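You operate a simulated robot arm through the tools that you are given. There is no shell and no other tool.

The job below is to be done with a simulated two-armed robot. You get a single attempt, and the scene is never put back.

## Task
Light the purple-marked dent with the yellow lamp and tap it flat.
Fine: use the white peg and the grey mallet, put both back; lamp on before you tap, and left on. Set down upright: grey mallet, white peg.

The check looks at the end state, three seconds after you hand in, the way a careful person would. Anything else that was tipped, shoved, dropped, spilled or broken makes it a failure.

## Robot
Two 7-joint arms with fingered hands on one trunk that stands fixed in place. Base frame: the origin is at the foot of the trunk, x ahead of it, y to its left, z up; the work surface is at about z = 872. Lengths are in mm, angles in degrees, forces in N, time in s.
The left shoulder is at [73, 157, 1159], the right one opposite. With the tool pointing down near the work surface each hand reaches from about 460 to 880 mm from the base axis, measured 20 degrees to its own side. Payload 4 kg a hand.
The TCP of each hand is the grasp point between the finger pads, 30 mm short of the fingertips. In the tool frame z runs along the fingers and y along their closing line. Largest opening 104 mm; the body of the gripper starts 35 mm behind the TCP. The gripper is a hand of 3 fingers: y runs from the thumb to the fingers, the wrist lies at [-15, -104, -178] in the tool frame, and closing takes about 1.5 s.
Orientation is that of the tool frame in the base frame, as a unit quaternion [w, x, y, z]. With the fingers straight down and the wrist toward the robot, the tool's x, y and z point along [0, 1, 0], [1, 0, 0] and [0, 0, -1] of the base frame.

## Interface
- The arms move only by the tool arm_command. It takes "left_moves", "right_moves" or both (then of equal length, played together; a hand with none holds still); each is a list of rows, each a list of 6 numbers: the turn, a rotation vector about the tool's x, y, z in units of 5 degrees (1.0 is 5 degrees), then the shift along the tool's x, y, z in units of 40 mm (1.0 is 40 mm). In form: [[wx, wy, wz, x, y, z], ...]. A call has 1 to 20 rows; each row shifts and turns the commanded pose from where the row before left it, along the tool's axes as they then stand. "left_hand" and "right_hand" are, for a hand that has rows, the gripper command, from -1 (shut) to 1 (fully open), values between in proportion, set as the call begins (left out, the last holds). A call with a number of a shift or a turn outside -1 to 1 is refused whole. Each row takes 0.2 s and may step no farther than 50 mm and 8.6 degrees from the row before; otherwise, or with a gripper value out of range, the whole call is refused. A pose out of reach is approached as far as the arm can. The call stops where the force on the tool passes 40 N (or 10 N more than at its start, if that is more) or the arm is blocked; 0.2 s more then pass. The fingers move at their own pace (about 153 mm/s each) and stop on an object; they squeeze with about 25 N. The grip force told is the motor's: it shows also when the fingers shut on nothing. Time passes only in rows, and 0.2 s behind the last, so rows that do not move let the fingers close. It gives the time, the measured TCP pose, the force on the tool (base axes), the opening and the grip force at its end, in the units of the frame above (readings bear some noise), with the torque about the TCP (base axes, N m) and any sound that the robot's microphone picked up, and new pictures: "views" is both (left out), scene, wrist or none (wrist: the cameras of the hands that moved).
- Cameras (640 x 400 px; columns grow to the right, rows downward): "scene" is now at [137.1, 26.2, 1385.2]; the picture's right is [0.27, -0.96, 0.00], its down [-0.58, -0.16, -0.80] and it looks along [0.77, 0.22, -0.60] (base axes); focal length 232 px, centre (320, 200). "left" rides on the left gripper at [-64, -94, -117] in its tool frame; the picture's right is [-0.72, -0.33, 0.61], its down [0.64, -0.65, 0.41] and it looks along [0.27, 0.68, 0.68] (tool axes); focal length 238 px, centre (320, 200). "right" rides on the right gripper at [64, -94, -117] in its tool frame; the picture's right is [-0.72, 0.33, -0.61], its down [-0.64, -0.65, 0.40] and it looks along [-0.27, 0.68, 0.68] (tool axes); focal length 238 px, centre (320, 200). There is no depth. A picture from a camera that has moved, and an enlarged one, comes with that camera's place and axes in the base frame and with its lens.
- raise_lower(by): slides the trunk up (or, below 0, down) by that many mm; the arms and the scene camera ride with it, the base frame stays. It gives what a move gives, with no picture.
- move_fingers(index, middle, thumb_bend, thumb_turn, hand): sets how far each is bent, from 0 (flat) to 1 (curled in); at 0.3 the hand is open as for a grip, at 0.7 the pads meet at the TCP. One left out holds its place. A second passes; each finger stops where it meets its share of the squeeze, and holds until it gets a number again. A gripper value or a shape takes the hand back. It gives what a move gives, with no picture; readings hold the bend of each and the force on the fingers (four entries, about 0 where the hand has none), thumb and palm. thumb_turn goes from beside the hand (0) to across from the fingers (1), as for a grip.
- grasp_type(shape, hand): the hand has 3 fingers and takes this shape, open, in about a second: jaw (thumb against the fingers, like two jaws); tri (thumb and two fingers); tip (a fingertip pinch); poke (one finger out to press); point (the index stretched); flat (the hand flat); cup (the hand cupped); fist (a fist). The gripper value then closes the fingers along that shape, each until it touches; the sizes above hold for jaw. It gives what a move gives, with no picture.
- head_to(pan, tilt): turns the head with the scene camera to pan (to the left, within 86 degrees either way) and tilt (down, from -29 to 69), counted from straight ahead of the robot. It gives what a move gives, and a new picture of the scene camera.
- enlarge(camera, box): a new picture of the part [left, top, right, bottom] of that camera's present view, enlarged. It takes no simulated time.
- close_job(): hands the job in; it is judged then, once.

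Nothing tells you positions but the pictures and the camera data. Unless the task says otherwise, let go and move clear before handing in.

The tools are called after "Emit:" as name(argument=value, ...) on one line, values as JSON. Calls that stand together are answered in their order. arm_command: Moves the arms, as the interface text tells. Its arguments: {"type":"object","properties":{"left_moves":{"type":"array"},"left_hand":{"type":"number"},"right_moves":{"type":"array"},"right_hand":{"type":"number"},"views":{"type":"string","enum":["both","scene","wrist","none"]}},"required":[]} The other tools are called the same way: raise_lower (by) slides the trunk up or down; grasp_type (shape, hand) gives the hand a shape; move_fingers (index, middle, thumb_bend, thumb_turn, hand) moves the fingers one by one; head_to (pan, tilt) turns the head that bears the scene camera; enlarge (camera, box) takes an enlarged picture of a part of a camera's view; close_job () hands the job in.

At the start:

```text
time_s: 0.0
left_tool_pos: [429.9, 436.1, 1215.9]
left_orientation: [-0.001, 0.707, 0.708, -0.001]
left_ft_force: [-0.6, 0.3, 0.4]
left_ft_torque: [0.02, 0.02, -0.01]
left_grip_width: 103.5
left_grip_force: 0.0
left_shape: jaw
left_bend: [0.3, 0.3, 0.3, 0.98]
left_finger forces: [0.0, 0.0, 0.0, 0.0, 0.1, 0.1]
right_tool_pos: [611.8, 3.4, 1246.2]
right_orientation: [0.0, 0.707, 0.707, -0.001]
right_ft_force: [0.3, -0.2, -0.3]
right_ft_torque: [-0.02, -0.02, 0.03]
right_grip_width: 103.8
right_grip_force: 0.0
right_shape: jaw
right_bend: [0.3, 0.3, 0.3, 0.98]
right_finger forces: [0.0, 0.0, 0.0, 0.0, 0.0, 0.0]
trunk travel left (down, up): [-575.0, 365.0]
head pan, tilt: [15.7, 36.7]
```

scene: 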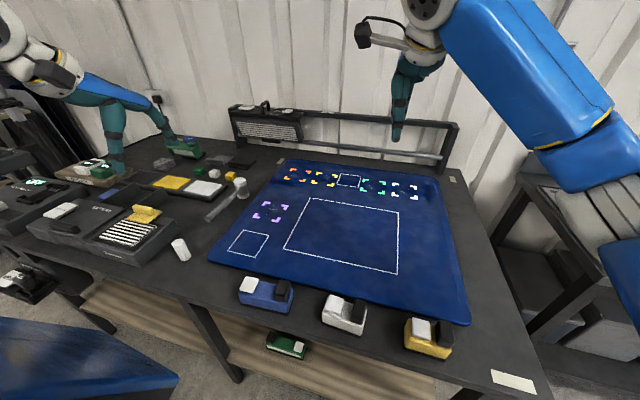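
right: 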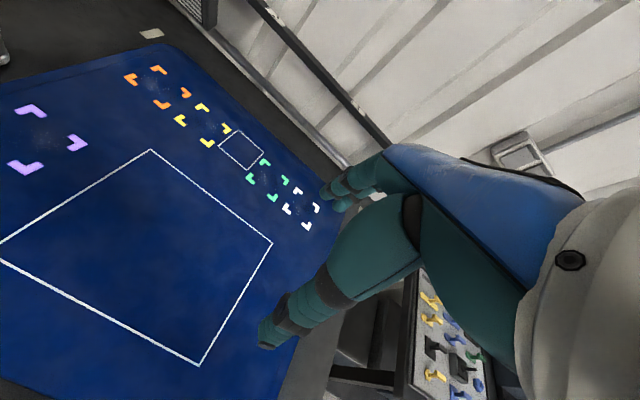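
left: 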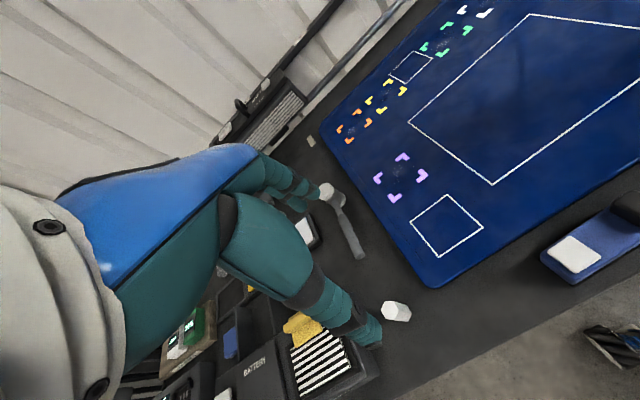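

I see a dark bench with a blue sheet that carries coloured corner marks (purple on the left), three lamp-like blocks (blue, white, yellow) on the near edge, and a white peg and a grey mallet to the left. I'll enlarge the parts of the picture before moving anything.

Emit:
enlarge(camera="scene", box=[200, 140, 360, 270])

Emit:
enlarge(camera="scene", box=[220, 250, 480, 370])

Emit:
enlarge(camera="scene", box=[20, 140, 260, 280])

Emit:
enlarge(camera="left", box=[260, 120, 480, 340])

```text
3.08 times, centred on (280, 205) of scene
camera zoom: at [137.1, 26.2, 1385.2], right [0.27, -0.96, 0.0], down [-0.58, -0.16, -0.8], along [0.77, 0.22, -0.6], focal length 714 px, centre (443, 185)
```

zoom: 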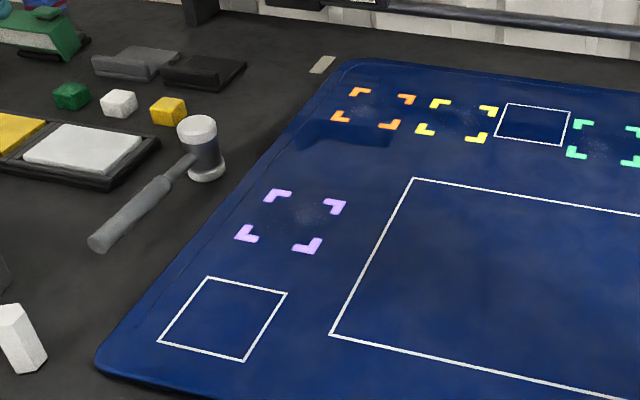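

```text
2.46 times, centred on (350, 310) of scene
camera zoom: at [137.1, 26.2, 1385.2], right [0.27, -0.96, 0.0], down [-0.58, -0.16, -0.8], along [0.77, 0.22, -0.6], focal length 571 px, centre (246, -71)
```

zoom: 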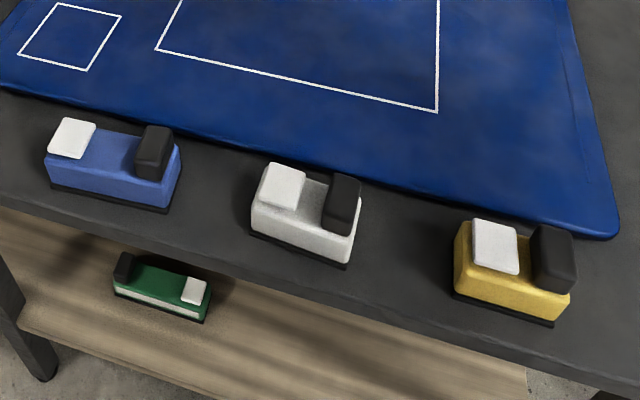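

```text
2.67 times, centred on (140, 210) of scene
camera zoom: at [137.1, 26.2, 1385.2], right [0.27, -0.96, 0.0], down [-0.58, -0.16, -0.8], along [0.77, 0.22, -0.6], focal length 619 px, centre (800, 173)
```

zoom: 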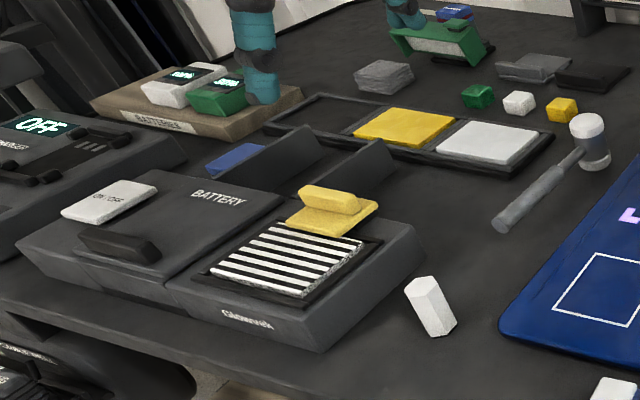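

```text
1.82 times, centred on (370, 230) of left
camera zoom: at [337.3, 372.8, 1332.3], right [-0.33, -0.72, -0.61], down [-0.65, 0.64, -0.4], along [0.68, 0.27, -0.68], focal length 433 px, centre (229, 146)
```

zoom: 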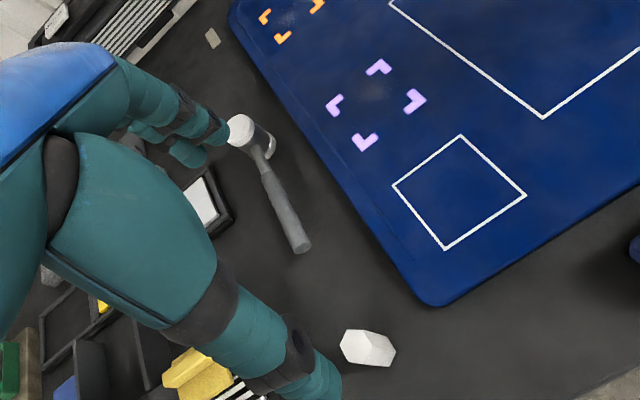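

Several block-shaped units, a device marked "BATTERY" and a box marked "BATTERIES" are visible, so I need to know what each is before moving. I'll turn the head for more views.

Emit:
head_to(pan=50, tilt=40)

```text
time_s: 1.0
left_tool_pos: [428.5, 435.4, 1217.2]
left_orientation: [0.0, 0.706, 0.708, 0.0]
left_ft_force: [-0.2, 0.2, 0.7]
left_ft_torque: [-0.01, -0.04, -0.01]
left_grip_width: 103.4
left_grip_force: 0.0
left_shape: jaw
left_bend: [0.3, 0.3, 0.3, 0.98]
left_finger forces: [0.0, 0.0, 0.1, 0.1, 0.1, 0.0]
right_tool_pos: [609.4, 2.0, 1248.9]
right_orientation: [0.0, 0.707, 0.707, 0.001]
right_ft_force: [-0.5, 0.1, 0.1]
right_ft_torque: [0.0, 0.0, 0.02]
right_grip_width: 103.7
right_grip_force: 0.1
right_shape: jaw
right_bend: [0.3, 0.3, 0.3, 0.98]
right_finger forces: [0.0, 0.1, 0.0, 0.0, 0.0, 0.0]
trunk travel left (down, up): [-575.0, 365.0]
head pan, tilt: [50.0, 40.0]
camera scene: at [107.8, 67.8, 1380.3], right [0.77, -0.64, 0.0], down [-0.42, -0.49, -0.76], along [0.49, 0.59, -0.65], focal length 232 px, centre (320, 200)
```

scene: 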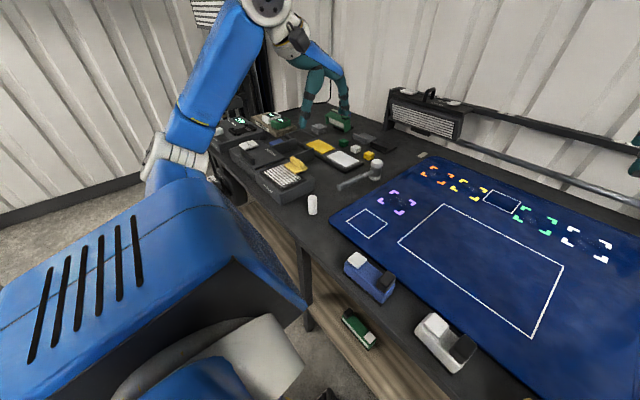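

Emit:
enlarge(camera="scene", box=[200, 90, 400, 215])

Emit:
enlarge(camera="scene", box=[370, 80, 640, 200])

Emit:
enlarge(camera="scene", box=[320, 230, 500, 380])

Emit:
enlarge(camera="right", box=[320, 240, 640, 400])

```text
3.20 times, centred on (300, 152) of scene
camera zoom: at [107.8, 67.8, 1380.3], right [0.77, -0.64, 0.0], down [-0.42, -0.49, -0.76], along [0.49, 0.59, -0.65], focal length 742 px, centre (384, 352)
```

zoom: 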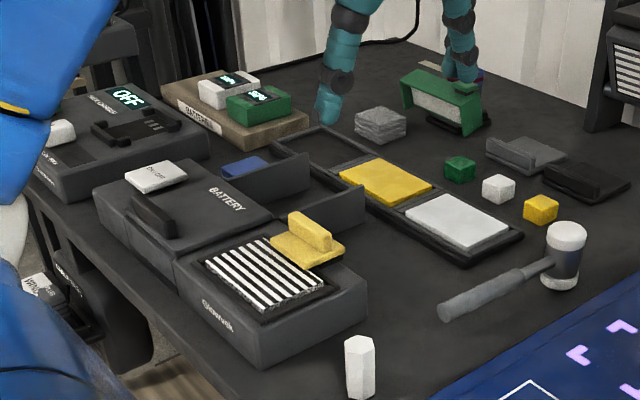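

```text
2.37 times, centred on (505, 140) of scene
camera zoom: at [107.8, 67.8, 1380.3], right [0.77, -0.64, 0.0], down [-0.42, -0.49, -0.76], along [0.49, 0.59, -0.65], focal length 550 px, centre (-118, 342)
```

zoom: 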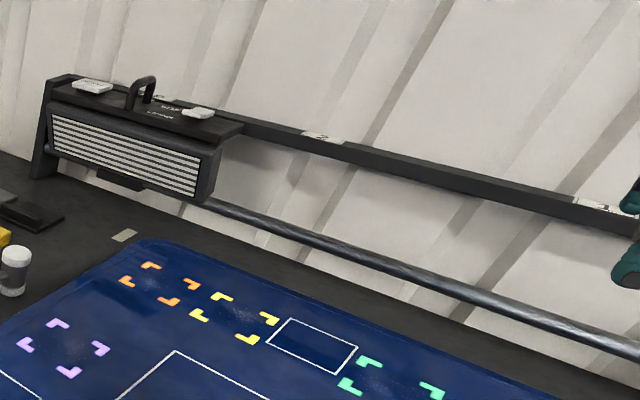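

```text
2.67 times, centred on (410, 305) of scene
camera zoom: at [107.8, 67.8, 1380.3], right [0.77, -0.64, 0.0], down [-0.42, -0.49, -0.76], along [0.49, 0.59, -0.65], focal length 619 px, centre (80, -80)
```

zoom: 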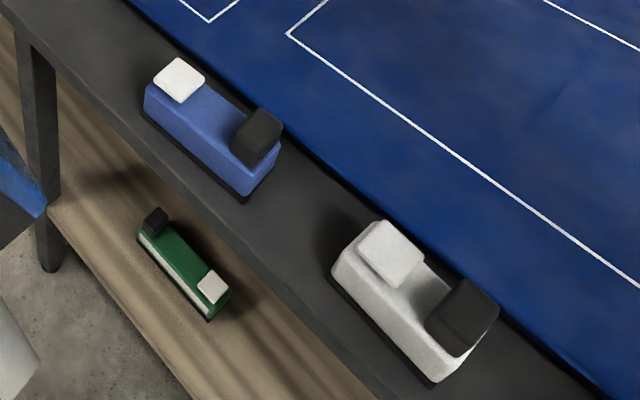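

```text
2.00 times, centred on (480, 320) of right
camera zoom: at [516.1, 65.6, 1364.9], right [0.33, -0.72, 0.61], down [-0.65, -0.64, -0.4], along [0.68, -0.27, -0.68], focal length 477 px, centre (0, -40)
```

zoom: 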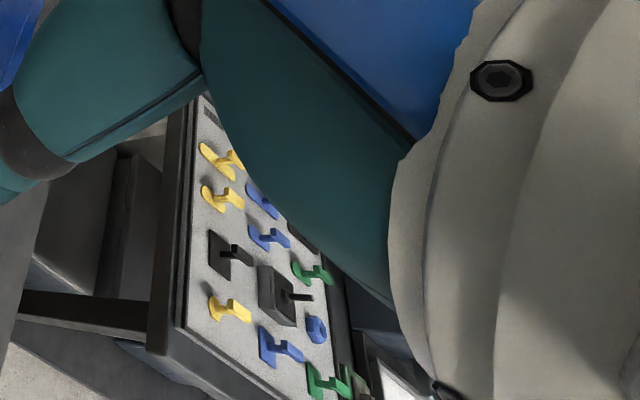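

The sheet's purple mark is at about (680, 350), and the lamps sit along x≈372 at y≈220 (blue), 46 (white) and -119 (yellow). I'll look straight at the yellow lamp next.

Emit:
head_to(pan=-20, tilt=60)

Emit:
enlarge(camera="scene", box=[220, 120, 420, 245])

```text
time_s: 2.4
left_tool_pos: [429.2, 434.4, 1216.7]
left_orientation: [0.0, 0.706, 0.708, 0.0]
left_ft_force: [0.4, -0.1, -0.1]
left_ft_torque: [-0.01, -0.02, 0.02]
left_grip_width: 103.7
left_grip_force: 0.1
left_shape: jaw
left_bend: [0.3, 0.3, 0.3, 0.98]
left_finger forces: [0.1, 0.1, 0.1, 0.0, 0.1, 0.1]
right_tool_pos: [609.1, 2.1, 1247.2]
right_orientation: [-0.001, 0.707, 0.708, 0.0]
right_ft_force: [-1.7, 0.0, 0.9]
right_ft_torque: [-0.02, 0.02, 0.01]
right_grip_width: 103.7
right_grip_force: 0.1
right_shape: jaw
right_bend: [0.3, 0.3, 0.3, 0.98]
right_finger forces: [0.1, 0.0, 0.0, 0.1, 0.1, 0.1]
trunk travel left (down, up): [-575.0, 365.0]
head pan, tilt: [-20.0, 60.0]
camera scene: at [115.9, -20.1, 1353.7], right [-0.34, -0.94, 0.0], down [-0.82, 0.29, -0.5], along [0.47, -0.17, -0.87], focal length 232 px, centre (320, 200)
```

scene: 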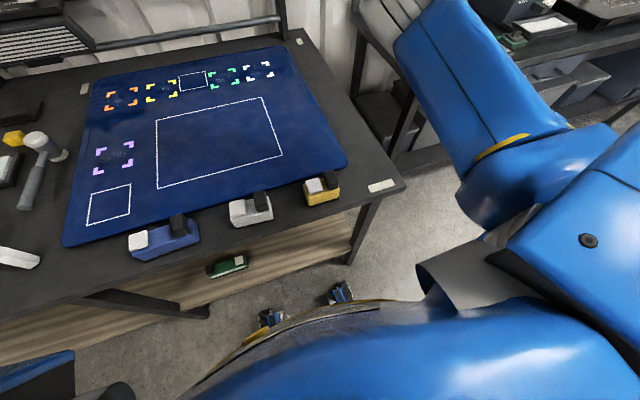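

```text
3.20 times, centred on (320, 182) of scene
camera zoom: at [115.9, -20.1, 1353.7], right [-0.34, -0.94, 0.0], down [-0.82, 0.29, -0.5], along [0.47, -0.17, -0.87], focal length 742 px, centre (320, 256)
```

zoom: 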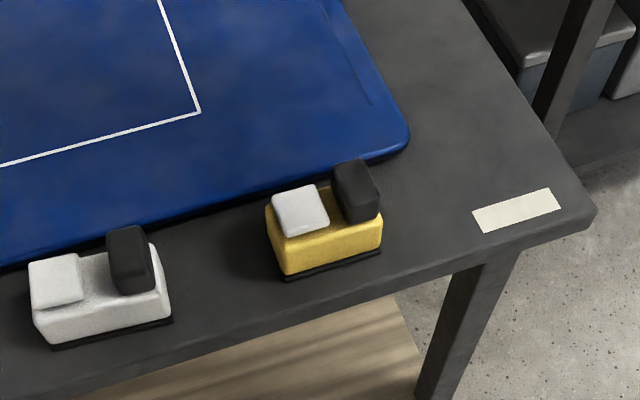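

The yellow lamp spans about y -84 to -160 with its near face at x≈367. It has a white cap and a black cap on top. I'll bring the right wrist camera over it for a close look.

Emit:
arm_command(right_moves=[[0, 0, 0, -0.546, -0.75, 0.2], [0, 0, 0, -0.546, -0.75, 0.2], [0, 0, 0, -0.546, -0.75, 0.2], [0, 0, 0, -0.546, -0.75, 0.2], [0.95, 0, 0, 0, -0.3, 0], [0.95, 0, 0, 0, -0.3, 0], [0.95, 0, 0, 0, -0.3, 0], [0.95, 0, 0, 0, 0, 0], [0.95, 0, 0, 0, 0, 0], [0.95, 0, 0, 0, 0, 0], [0.95, 0, 0, 0, 0, 0]], views="both")

```text
time_s: 4.8
left_tool_pos: [428.7, 435.0, 1216.7]
left_orientation: [0.0, 0.706, 0.708, 0.0]
left_ft_force: [0.5, -0.3, -0.3]
left_ft_torque: [0.0, 0.0, 0.0]
left_grip_width: 103.9
left_grip_force: 0.2
left_shape: jaw
left_bend: [0.3, 0.3, 0.3, 0.98]
left_finger forces: [0.0, 0.0, 0.0, 0.0, 0.0, 0.1]
right_tool_pos: [455.8, -83.9, 1218.6]
right_orientation: [-0.203, 0.677, 0.677, -0.203]
right_ft_force: [-0.1, 0.3, -0.2]
right_ft_torque: [-0.02, 0.02, -0.02]
right_grip_width: 103.7
right_grip_force: 0.1
right_shape: jaw
right_bend: [0.3, 0.3, 0.3, 0.98]
right_finger forces: [0.1, 0.0, 0.1, 0.1, 0.1, 0.1]
trunk travel left (down, up): [-575.0, 365.0]
head pan, tilt: [-20.0, 60.0]
camera scene: at [116.0, -20.9, 1353.6], right [-0.34, -0.94, 0.0], down [-0.82, 0.3, -0.5], along [0.47, -0.17, -0.87], focal length 232 px, centre (320, 200)
camera right: at [441.3, -21.7, 1368.4], right [0.61, -0.72, 0.33], down [-0.77, -0.64, 0.02], along [0.2, -0.27, -0.94], focal length 238 px, centre (320, 200)
```

scene: 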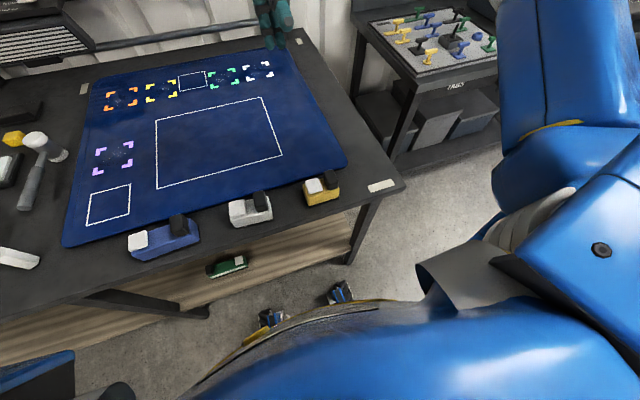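
right: 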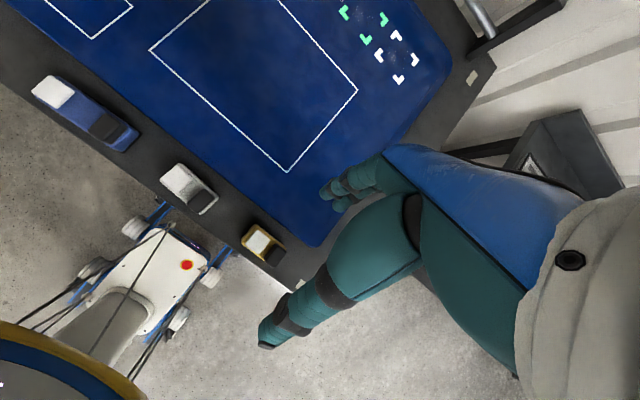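

Emit:
enlarge(camera="right", box=[220, 200, 310, 290])

Emit:
enlarge(camera="right", box=[20, 60, 230, 220])

Emit:
enlarge(camera="scene", box=[60, 60, 180, 240])

```text
4.44 times, centred on (265, 245) of right
camera zoom: at [441.3, -21.7, 1368.4], right [0.61, -0.72, 0.33], down [-0.77, -0.64, 0.02], along [0.2, -0.27, -0.94], focal length 1059 px, centre (564, 0)
```

zoom: 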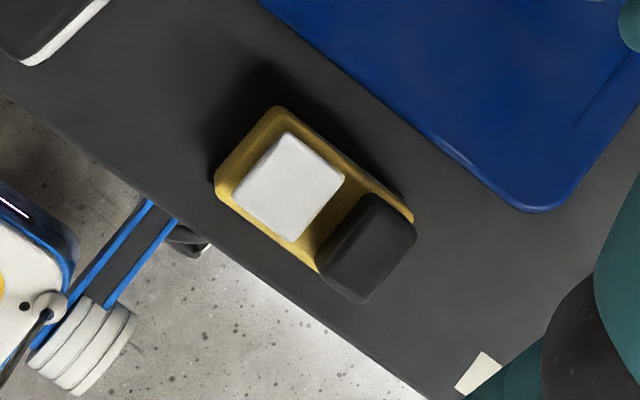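

```text
2.50 times, centred on (125, 140) of right
camera zoom: at [441.3, -21.7, 1368.4], right [0.61, -0.72, 0.33], down [-0.77, -0.64, 0.02], along [0.2, -0.27, -0.94], focal length 596 px, centre (808, 350)
```

zoom: 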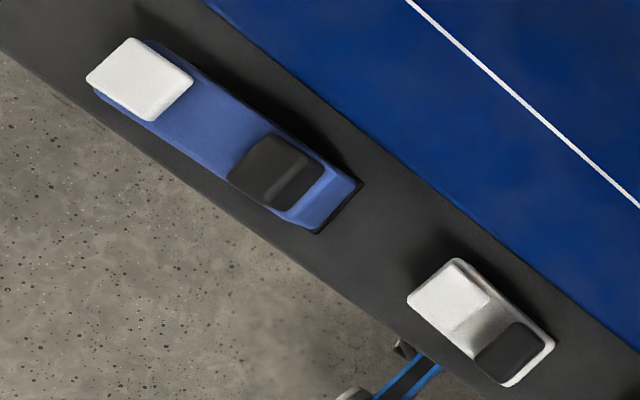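

```text
2.22 times, centred on (120, 150) of scene
camera zoom: at [116.0, -20.9, 1353.6], right [-0.34, -0.94, 0.0], down [-0.82, 0.3, -0.5], along [0.47, -0.17, -0.87], focal length 516 px, centre (764, 311)
```

zoom: 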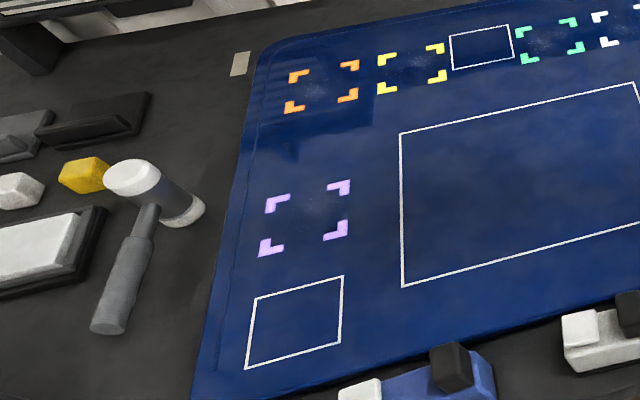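

The lamp body looks to be about x 371–421, y -160 to -84 and 30 mm tall, with a white button top at z≈910 and a black block top at z≈920. I'll level the right hand and turn it so the wrist is on the right side, which suits a grasp across the lamp's width, then look closer.

Emit:
arm_command(right_moves=[[-0.95, 0, 0, 0, 0, 0], [-0.95, 0, 0, 0, 0, 0], [-0.95, 0, 0, 0, 0, 0], [-0.95, 0, 0, 0, 0, 0], [-0.95, 0, 0, 0, 0, 0], [-0.95, 0, 0, 0, 0, 0], [-0.95, 0, 0, 0, 0, 0], [0, 0, -1, 0, 0, 0], [0, 0, -1, 0, 0, 0], [0, 0, -1, 0, 0, 0], [0, 0, -1, 0, 0, 0], [0, 0, -1, 0, 0, 0], [0, 0, -1, 0, 0, 0], [0, 0, -1, 0, 0, 0], [0, 0, -1, 0, 0, 0], [0, 0, -1, 0, 0, 0], [0, 0, -1, 0, 0, 0], [0, 0, -1, 0, 0, 0], [0, 0, -1, 0, 0, 0], [0, 0, -1, 0, 0, 0]], views="none")

Emit:
arm_command(right_moves=[[0, 0, -1, 0, 0, 0], [0, 0, -1, 0, 0, 0], [0, 0, -1, 0, 0, 0], [0, 0, -1, 0, 0, 0], [0, 0, -1, 0, 0, 0]], views="both")

```text
time_s: 9.0
left_tool_pos: [428.5, 432.8, 1217.0]
left_orientation: [0.0, 0.707, 0.707, 0.0]
left_ft_force: [0.0, 0.7, -0.2]
left_ft_torque: [-0.01, 0.02, -0.01]
left_grip_width: 103.6
left_grip_force: 0.1
left_shape: jaw
left_bend: [0.3, 0.3, 0.3, 0.98]
left_finger forces: [0.0, 0.0, 0.0, 0.0, 0.1, 0.1]
right_tool_pos: [453.5, -84.7, 1219.3]
right_orientation: [0.0, 0.214, 0.977, 0.0]
right_ft_force: [-0.6, 0.8, 0.0]
right_ft_torque: [-0.01, 0.01, 0.03]
right_grip_width: 103.5
right_grip_force: 0.1
right_shape: jaw
right_bend: [0.3, 0.3, 0.3, 0.98]
right_finger forces: [0.1, 0.1, 0.0, 0.0, 0.1, 0.1]
trunk travel left (down, up): [-575.0, 365.0]
head pan, tilt: [-20.0, 60.0]
```

```text
time_s: 10.2
left_tool_pos: [429.6, 434.8, 1216.7]
left_orientation: [0.0, 0.707, 0.707, 0.0]
left_ft_force: [0.4, -0.7, 0.6]
left_ft_torque: [-0.02, 0.0, 0.01]
left_grip_width: 104.0
left_grip_force: 0.0
left_shape: jaw
left_bend: [0.3, 0.3, 0.3, 0.98]
left_finger forces: [0.0, 0.0, 0.0, 0.0, 0.0, 0.0]
right_tool_pos: [454.7, -83.3, 1219.7]
right_orientation: [0.0, -0.002, 1.0, 0.0]
right_ft_force: [-0.3, -0.3, 0.9]
right_ft_torque: [0.0, 0.01, -0.03]
right_grip_width: 103.9
right_grip_force: 0.0
right_shape: jaw
right_bend: [0.3, 0.3, 0.3, 0.98]
right_finger forces: [0.0, 0.1, 0.0, 0.1, 0.0, 0.0]
trunk travel left (down, up): [-575.0, 365.0]
head pan, tilt: [-20.0, 60.0]
camera scene: at [116.0, -20.9, 1353.6], right [-0.34, -0.94, 0.0], down [-0.82, 0.3, -0.5], along [0.47, -0.17, -0.87], focal length 232 px, centre (320, 200)
camera right: at [391.2, -179.4, 1335.8], right [0.72, 0.33, 0.61], down [0.64, -0.65, -0.41], along [0.27, 0.68, -0.68], focal length 238 px, centre (320, 200)
```

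scene: 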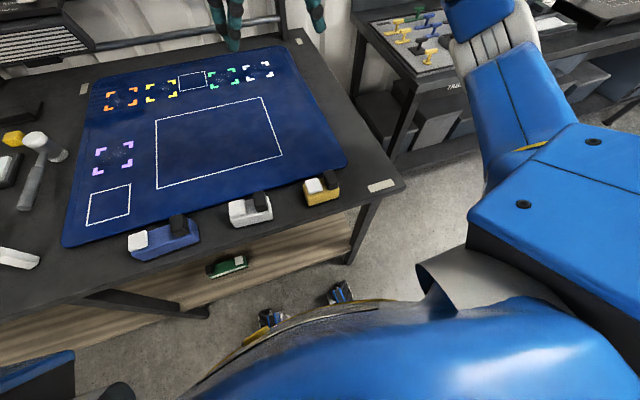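
right: 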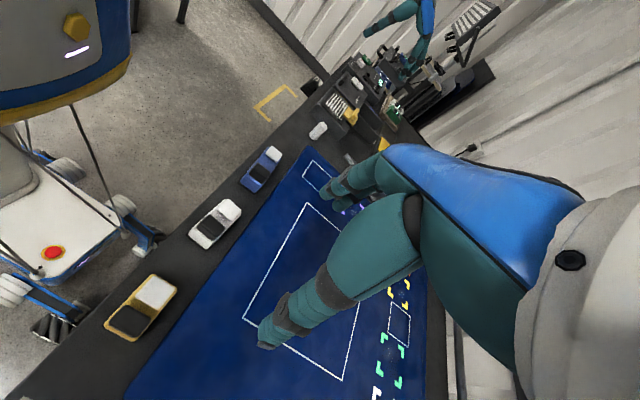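

Emit:
arm_command(right_moves=[[0, 0, 0, -0.375, -0.261, 0.857], [0, 0, 0, -0.375, -0.261, 0.857], [0, 0, 0, -0.375, -0.261, 0.857], [0, 0, 0, -0.375, -0.261, 0.857], [0, 0, 0, -0.375, -0.261, 0.857], [0, 0, 0, -0.375, -0.261, 0.857], [0, 0, 0, -0.375, -0.261, 0.857]], views="wrist")

Emit:
enlarge(camera="right", box=[60, 30, 300, 190])

```text
time_s: 11.8
left_tool_pos: [430.9, 433.8, 1216.0]
left_orientation: [0.0, 0.706, 0.708, 0.0]
left_ft_force: [0.3, -0.1, -0.1]
left_ft_torque: [0.03, -0.03, 0.0]
left_grip_width: 103.8
left_grip_force: 0.1
left_shape: jaw
left_bend: [0.3, 0.3, 0.3, 0.98]
left_finger forces: [0.0, 0.0, 0.1, 0.0, 0.0, 0.1]
right_tool_pos: [560.3, -160.6, 981.7]
right_orientation: [-0.001, 0.0, 1.0, -0.001]
right_ft_force: [-0.1, 0.1, 0.9]
right_ft_torque: [-0.01, 0.01, -0.02]
right_grip_width: 103.5
right_grip_force: 0.1
right_shape: jaw
right_bend: [0.3, 0.3, 0.3, 0.98]
right_finger forces: [0.0, 0.0, 0.0, 0.0, 0.0, 0.0]
trunk travel left (down, up): [-575.0, 365.0]
head pan, tilt: [-20.0, 60.0]
camera right: at [496.7, -254.7, 1097.1], right [0.72, 0.33, 0.61], down [0.64, -0.65, -0.41], along [0.27, 0.68, -0.68], focal length 238 px, centre (320, 200)
```

right: 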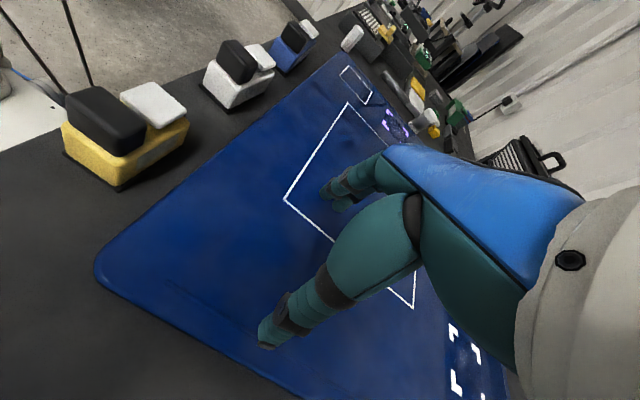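

```text
2.50 times, centred on (180, 110) of right
camera zoom: at [496.7, -254.7, 1097.1], right [0.72, 0.33, 0.61], down [0.64, -0.65, -0.41], along [0.27, 0.68, -0.68], focal length 596 px, centre (670, 425)
```

zoom: 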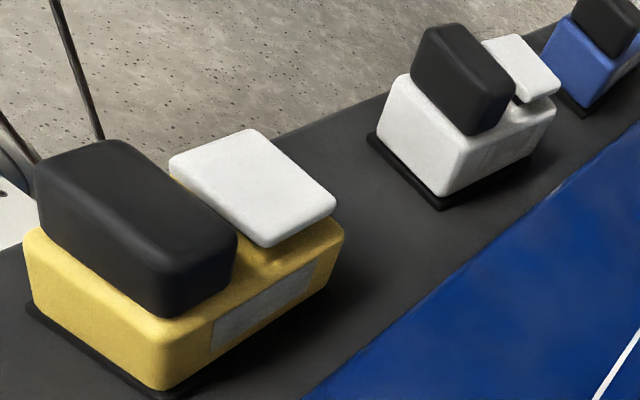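

The lamp's grey light panel is on its far (+x) face. My estimates of its exact position differ by about 10 mm, so I'll measure it with tighter zooms.

Emit:
enlarge(camera="scene", box=[290, 165, 354, 205])

Emit:
enlarge(camera="right", box=[50, 70, 210, 210])

```text
10.00 times, centred on (322, 185) of scene
camera zoom: at [116.6, -21.9, 1353.6], right [-0.34, -0.94, 0.0], down [-0.82, 0.3, -0.5], along [0.47, -0.17, -0.87], focal length 2320 px, centre (300, 350)
```

zoom: 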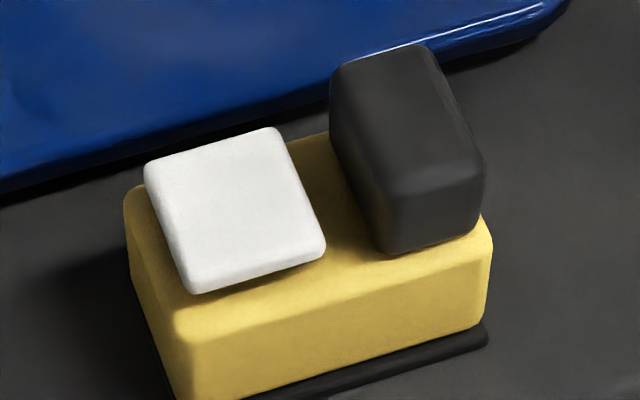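

```text
2.86 times, centred on (130, 140) of right
camera zoom: at [496.7, -254.7, 1097.1], right [0.72, 0.33, 0.61], down [0.64, -0.65, -0.41], along [0.27, 0.68, -0.68], focal length 681 px, centre (863, 371)
```

zoom: 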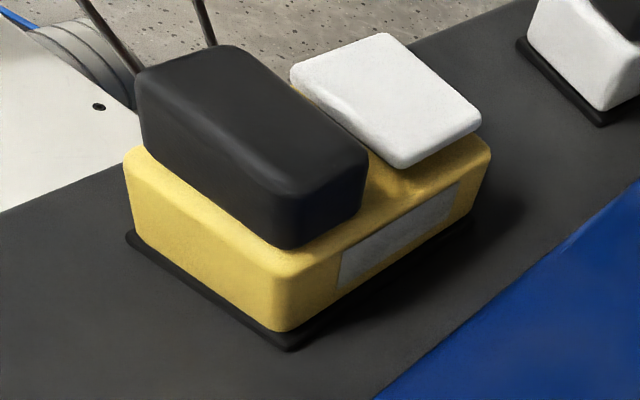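

Checking three views together, the bench top is at z≈856 and the sheet's top at about 872. The lamp is centred near (399.5, -127), with its body top at 895 and the black block top at 923. I'll move the right hand above the lamp and the left hand where it can see the mallet, peg and dent.

Emit:
arm_command(right_moves=[[0, 0, 0, 0.5, 0.103, -0.3], [0, 0, 0, 0.5, 0.103, -0.1], [0, 0, 0, 0.5, 0.103, -0.056], [0, 0, 0, 0.5, 0.103, 0], [0, 0, 0, 0.5, 0.103, 0], [0, 0, 0, 0.5, 0.103, 0], [0, 0, 0, 0.5, 0.103, 0], [0, 0, 0, 0.5, 0.103, 0]], left_moves=[[0, 0, 0, 0.09, 0.606, 0.634], [0, 0, 0, 0.09, 0.606, 0.634], [0, 0, 0, 0.09, 0.606, 0.634], [0, 0, 0, 0.09, 0.606, 0.634], [0, 0, 0, 0.09, 0.606, 0.634], [0, 0, 0, 0.09, 0.606, 0.634], [0, 0, 0, 0.09, 0.606, 0.634], [0, 0, 0, 0.09, 0.606, 0.634]], views="both")

Emit:
enlarge(camera="left", box=[200, 100, 520, 300])

Emit:
enlarge(camera="right", box=[160, 100, 480, 300])

```text
time_s: 13.6
left_tool_pos: [624.1, 463.7, 1013.3]
left_orientation: [0.0, 0.706, 0.708, 0.0]
left_ft_force: [0.1, 0.1, 0.2]
left_ft_torque: [-0.01, -0.02, -0.01]
left_grip_width: 104.0
left_grip_force: 0.1
left_shape: jaw
left_bend: [0.3, 0.3, 0.3, 0.98]
left_finger forces: [0.1, 0.1, 0.0, 0.0, 0.0, 0.0]
right_tool_pos: [398.5, -125.8, 998.5]
right_orientation: [-0.001, -0.001, 1.0, 0.001]
right_ft_force: [1.0, -0.4, 0.4]
right_ft_torque: [0.0, -0.01, -0.01]
right_grip_width: 103.5
right_grip_force: 0.0
right_shape: jaw
right_bend: [0.3, 0.3, 0.3, 0.98]
right_finger forces: [0.0, 0.0, 0.1, 0.0, 0.1, 0.0]
trunk travel left (down, up): [-575.0, 365.0]
head pan, tilt: [-20.0, 60.0]
camera scene: at [116.6, -21.7, 1353.6], right [-0.34, -0.94, 0.0], down [-0.82, 0.3, -0.5], along [0.47, -0.17, -0.87], focal length 232 px, centre (320, 200)
camera right: at [335.3, -221.3, 1114.4], right [0.72, 0.33, 0.61], down [0.64, -0.65, -0.41], along [0.27, 0.69, -0.68], focal length 238 px, centre (320, 200)
camera left: at [531.2, 400.2, 1129.6], right [-0.33, -0.72, -0.61], down [-0.65, 0.64, -0.4], along [0.68, 0.27, -0.68], focal length 238 px, centre (320, 200)
```

scene: 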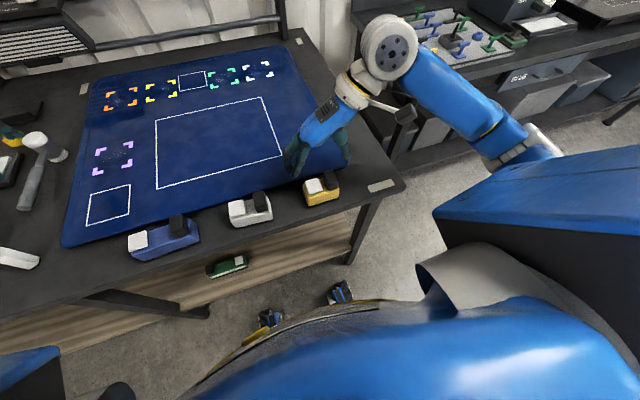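
right: 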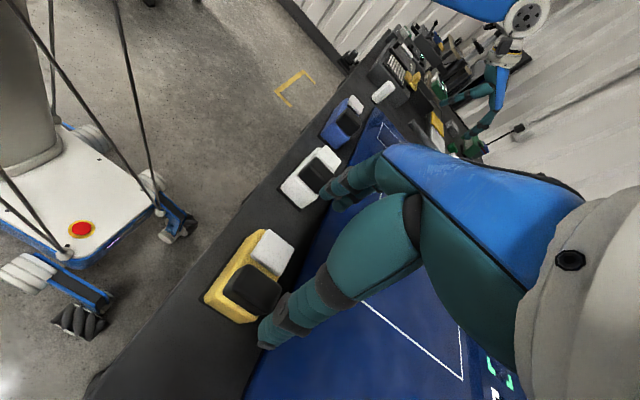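
left: 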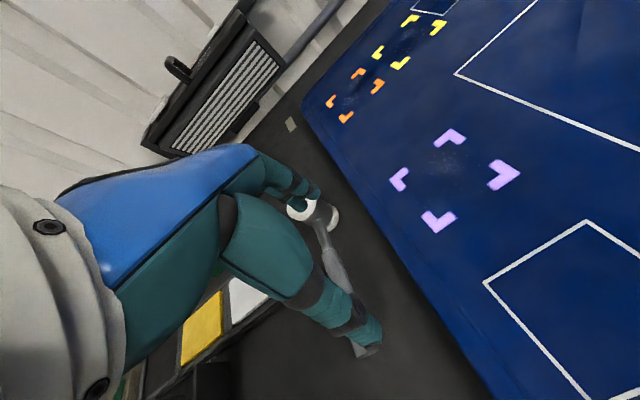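

```text
2.00 times, centred on (360, 200) of left
camera zoom: at [531.2, 400.2, 1129.6], right [-0.33, -0.72, -0.61], down [-0.65, 0.64, -0.4], along [0.68, 0.27, -0.68], focal length 477 px, centre (240, 200)
```

zoom: 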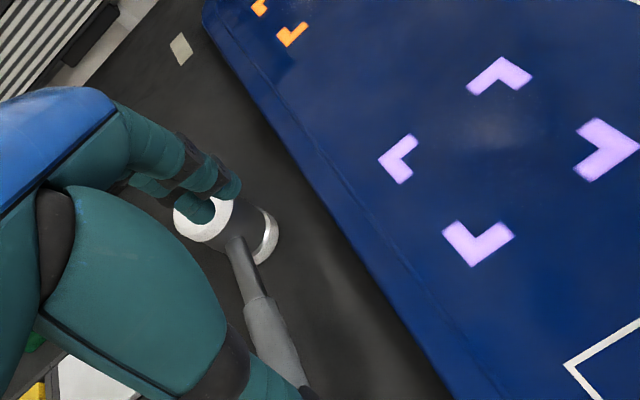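

```text
2.00 times, centred on (320, 200) of right
camera zoom: at [335.3, -221.3, 1114.4], right [0.72, 0.33, 0.61], down [0.64, -0.65, -0.41], along [0.27, 0.69, -0.68], focal length 477 px, centre (320, 200)
```

zoom: 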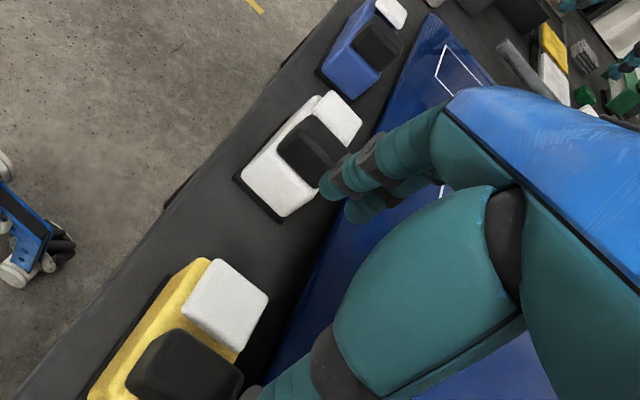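

The dent is centred near (682, 353). The right hand is above the lamp with about 12 mm clearance at each end, so I'll lower part of the way and check.

Emit:
arm_command(right_moves=[[0, 0, 0, 0.02, -0.08, 0.55], [0, 0, 0, 0, 0, 0.55], [0, 0, 0, 0, 0, 0.55]], views="both")

Emit:
enlarge(camera="right", box=[160, 160, 420, 360])

Emit:
enlarge(camera="scene", box=[260, 120, 388, 220])

```text
time_s: 14.4
left_tool_pos: [624.5, 462.5, 1015.3]
left_orientation: [0.0, 0.707, 0.708, 0.001]
left_ft_force: [0.4, 0.1, 0.2]
left_ft_torque: [-0.02, 0.01, -0.02]
left_grip_width: 103.8
left_grip_force: 0.1
left_shape: jaw
left_bend: [0.3, 0.3, 0.3, 0.98]
left_finger forces: [0.0, 0.0, 0.1, 0.0, 0.1, 0.1]
right_tool_pos: [398.5, -128.0, 931.7]
right_orientation: [0.0, -0.001, 1.0, 0.0]
right_ft_force: [0.5, -0.1, -0.5]
right_ft_torque: [-0.02, 0.01, -0.02]
right_grip_width: 103.8
right_grip_force: 0.0
right_shape: jaw
right_bend: [0.3, 0.3, 0.3, 0.98]
right_finger forces: [0.0, 0.0, 0.1, 0.1, 0.0, 0.1]
trunk travel left (down, up): [-575.0, 365.0]
head pan, tilt: [-20.0, 60.0]
camera scene: at [115.6, -21.9, 1353.7], right [-0.34, -0.94, 0.0], down [-0.81, 0.3, -0.5], along [0.47, -0.17, -0.87], focal length 232 px, centre (320, 200)
camera right: at [334.8, -223.5, 1048.0], right [0.72, 0.33, 0.61], down [0.64, -0.65, -0.4], along [0.27, 0.68, -0.68], focal length 238 px, centre (320, 200)
```

scene: 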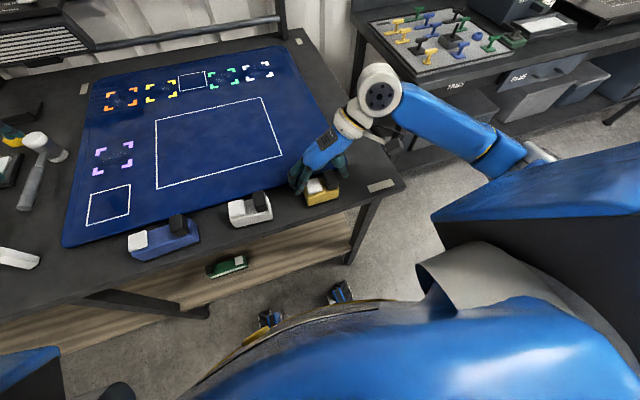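
right: 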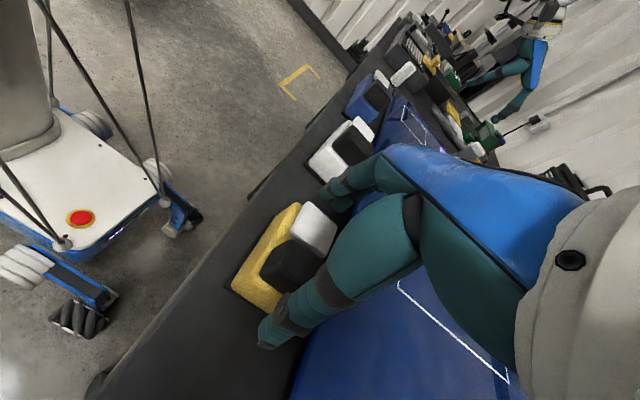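

```text
2.00 times, centred on (290, 260) of right
camera zoom: at [334.8, -223.5, 1048.0], right [0.72, 0.33, 0.61], down [0.64, -0.65, -0.4], along [0.27, 0.68, -0.68], focal length 477 px, centre (380, 80)
```

zoom: 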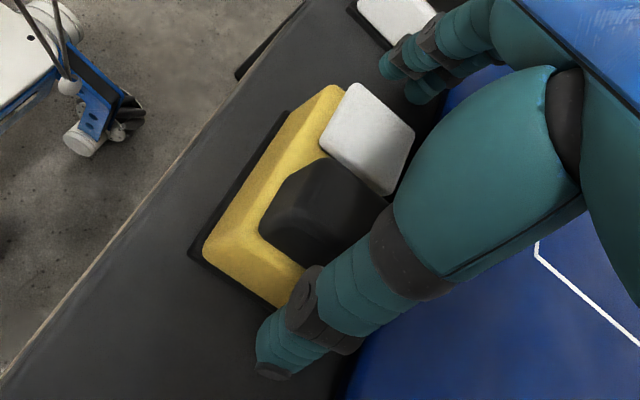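

```text
4.00 times, centred on (324, 170) of scene
camera zoom: at [115.6, -21.9, 1353.7], right [-0.34, -0.94, 0.0], down [-0.81, 0.3, -0.5], along [0.47, -0.17, -0.87], focal length 928 px, centre (304, 320)
```

zoom: 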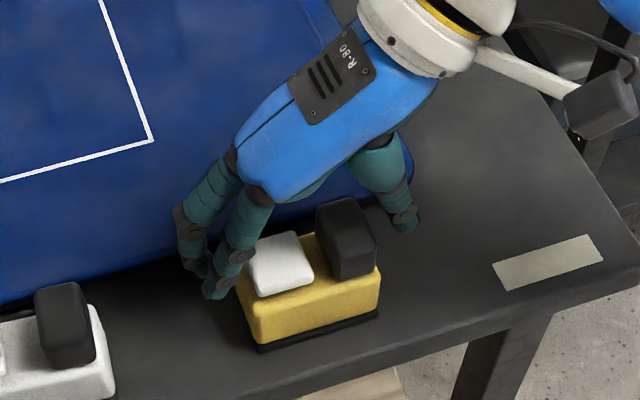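

The fingers straddle the lamp with clearance on both sides. I'll go down to z≈900 and close.

Emit:
arm_command(right_moves=[[0, 0, 0, 0, 0, 0.27], [0, 0, 0, 0, 0, 0.27], [0, 0, 0, 0, 0, 0.25]], views="none")

Emit:
arm_command(right_moves=[[0, 0, 0, 0, 0, 0], [0, 0, 0, 0, 0, 0], [0, 0, 0, 0, 0, 0], [0, 0, 0, 0, 0, 0], [0, 0, 0, 0, 0, 0], [0, 0, 0, 0, 0, 0], [0, 0, 0, 0, 0, 0], [0, 0, 0, 0, 0, 0]], right_hand=-0.1, views="both")

```text
time_s: 15.2
left_tool_pos: [624.9, 463.4, 1014.7]
left_orientation: [0.0, 0.706, 0.708, 0.001]
left_ft_force: [-0.3, 0.1, -0.2]
left_ft_torque: [0.0, 0.01, 0.01]
left_grip_width: 103.4
left_grip_force: 0.0
left_shape: jaw
left_bend: [0.3, 0.3, 0.3, 0.98]
left_finger forces: [0.0, 0.0, 0.0, 0.1, 0.1, 0.0]
right_tool_pos: [397.2, -128.9, 900.9]
right_orientation: [0.001, 0.0, 1.0, 0.0]
right_ft_force: [0.5, -0.7, 1.8]
right_ft_torque: [-0.02, -0.02, 0.03]
right_grip_width: 103.7
right_grip_force: 0.1
right_shape: jaw
right_bend: [0.3, 0.3, 0.3, 0.98]
right_finger forces: [0.0, 0.0, 0.1, 0.0, 1.0, 0.0]
trunk travel left (down, up): [-575.0, 365.0]
head pan, tilt: [-20.0, 60.0]
```

```text
time_s: 17.0
left_tool_pos: [623.2, 463.1, 1014.8]
left_orientation: [0.0, 0.707, 0.708, 0.0]
left_ft_force: [-0.6, 0.0, 0.3]
left_ft_torque: [0.02, -0.01, 0.0]
left_grip_width: 103.7
left_grip_force: 0.0
left_shape: jaw
left_bend: [0.3, 0.3, 0.3, 0.98]
left_finger forces: [0.1, 0.0, 0.1, 0.0, 0.1, 0.0]
right_tool_pos: [397.0, -128.6, 899.6]
right_orientation: [0.0, -0.001, 1.0, 0.001]
right_ft_force: [0.3, -1.9, 6.7]
right_ft_torque: [0.37, -0.03, -0.01]
right_grip_width: 85.2
right_grip_force: 25.2
right_shape: jaw
right_bend: [0.27, 0.35, 0.44, 0.98]
right_finger forces: [19.3, 10.0, 0.1, 0.0, 34.4, 0.1]
trunk travel left (down, up): [-575.0, 365.0]
head pan, tilt: [-20.0, 60.0]
camera scene: at [114.8, -21.9, 1353.8], right [-0.34, -0.94, 0.0], down [-0.81, 0.3, -0.5], along [0.47, -0.17, -0.87], focal length 232 px, centre (320, 200)
camera right: at [334.0, -224.3, 1016.7], right [0.72, 0.33, 0.61], down [0.64, -0.65, -0.4], along [0.27, 0.68, -0.68], focal length 238 px, centre (320, 200)
```

scene: 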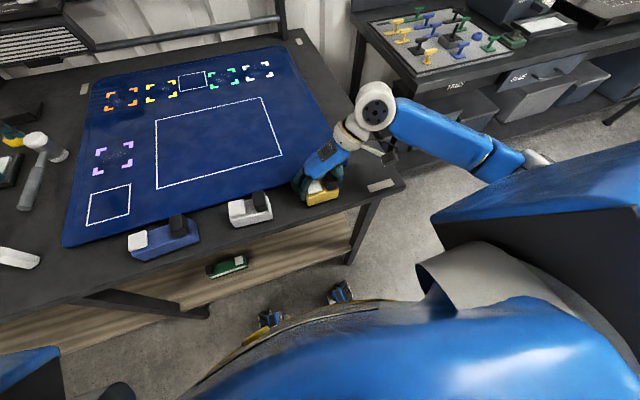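
right: 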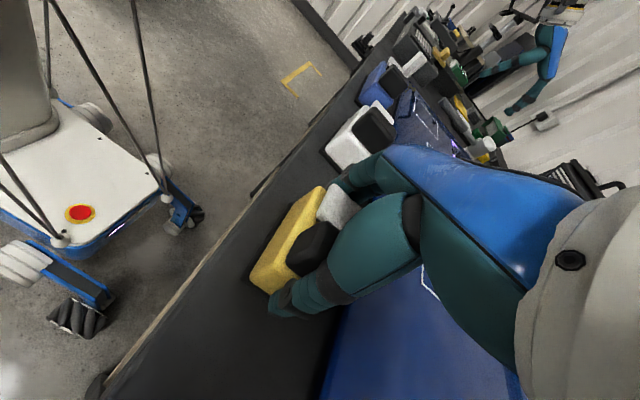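

Emit:
enlarge(camera="right", box=[220, 150, 420, 340])

Emit:
enlarge(camera="scene", box=[280, 150, 360, 210])

```text
2.11 times, centred on (320, 245) of right
camera zoom: at [334.0, -224.3, 1016.7], right [0.72, 0.33, 0.61], down [0.64, -0.65, -0.4], along [0.27, 0.68, -0.68], focal length 502 px, centre (320, 105)
```

zoom: 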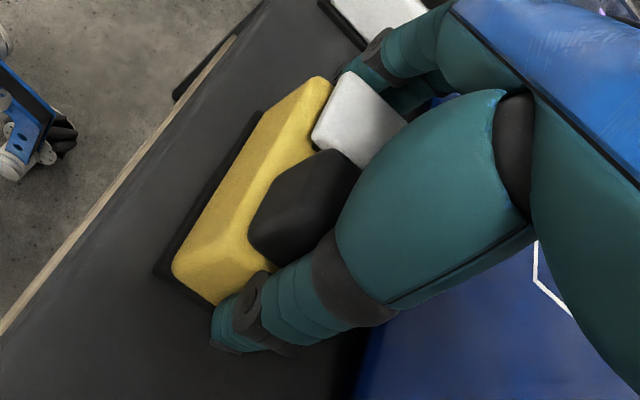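

```text
6.67 times, centred on (320, 180) of scene
camera zoom: at [114.8, -21.9, 1353.8], right [-0.34, -0.94, 0.0], down [-0.81, 0.3, -0.5], along [0.47, -0.17, -0.87], focal length 1547 px, centre (320, 333)
```

zoom: 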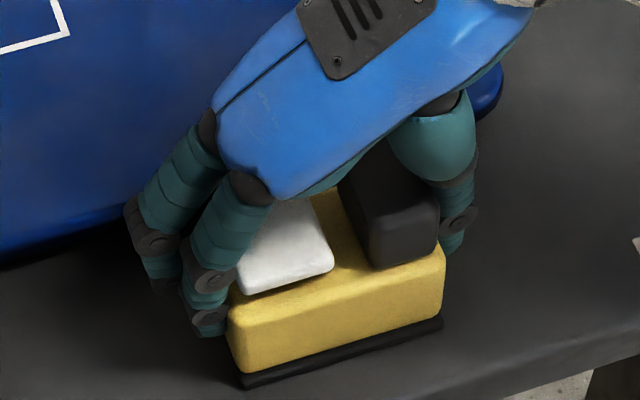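

The lamp is held between thumb and fingers. I'll lift it and check that it hangs level.

Emit:
arm_command(right_moves=[[0, 0, 0, 0, 0, -0.3], [0, 0, 0, 0, 0, -0.5], [0, 0, 0, 0, 0, -0.7], [0, 0, 0, 0, 0, -0.7], [0, 0, 0, 0, 0, -0.7]], views="both")

Emit:
enlarge(camera="scene", box=[250, 100, 378, 200])

```text
time_s: 18.2
left_tool_pos: [623.9, 461.9, 1013.6]
left_orientation: [0.0, 0.707, 0.707, 0.0]
left_ft_force: [0.1, 0.7, -0.2]
left_ft_torque: [-0.01, 0.0, 0.01]
left_grip_width: 103.7
left_grip_force: 0.0
left_shape: jaw
left_bend: [0.3, 0.3, 0.3, 0.98]
left_finger forces: [0.0, 0.0, 0.1, 0.0, 0.1, 0.0]
right_tool_pos: [397.6, -127.6, 1015.5]
right_orientation: [-0.002, -0.001, 1.0, 0.0]
right_ft_force: [0.3, -0.6, -2.6]
right_ft_torque: [0.01, 0.01, -0.01]
right_grip_width: 85.0
right_grip_force: 24.9
right_shape: jaw
right_bend: [0.27, 0.35, 0.44, 0.98]
right_finger forces: [18.8, 10.0, 0.0, 0.0, 32.2, 0.0]
trunk travel left (down, up): [-575.0, 365.0]
head pan, tilt: [-20.0, 60.0]
camera scene: at [115.8, -21.4, 1353.6], right [-0.34, -0.94, 0.0], down [-0.82, 0.3, -0.5], along [0.47, -0.17, -0.87], focal length 232 px, centre (320, 200)
camera right: at [333.6, -222.8, 1133.0], right [0.72, 0.33, 0.61], down [0.64, -0.65, -0.41], along [0.27, 0.68, -0.68], focal length 238 px, centre (320, 200)
```

scene: 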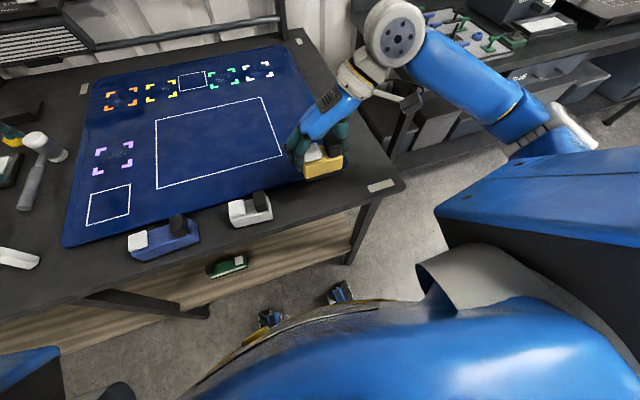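
right: 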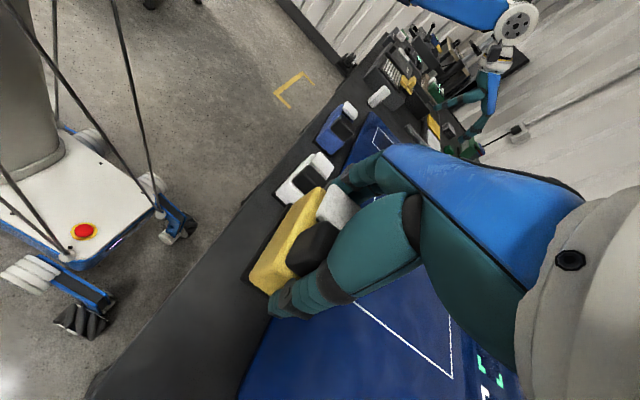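

```text
4.00 times, centred on (314, 150) of scene
camera zoom: at [115.8, -21.4, 1353.6], right [-0.34, -0.94, 0.0], down [-0.82, 0.3, -0.5], along [0.47, -0.17, -0.87], focal length 928 px, centre (344, 400)
```

zoom: 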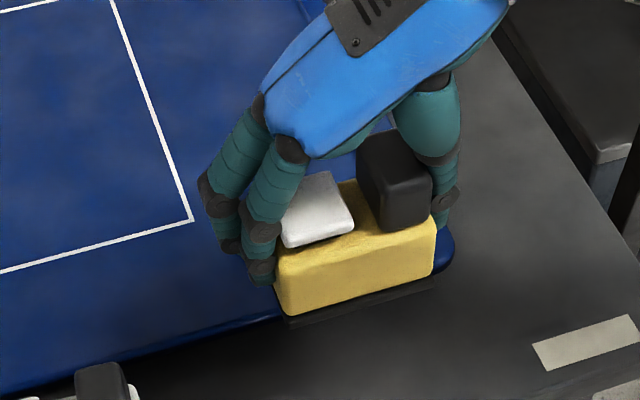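

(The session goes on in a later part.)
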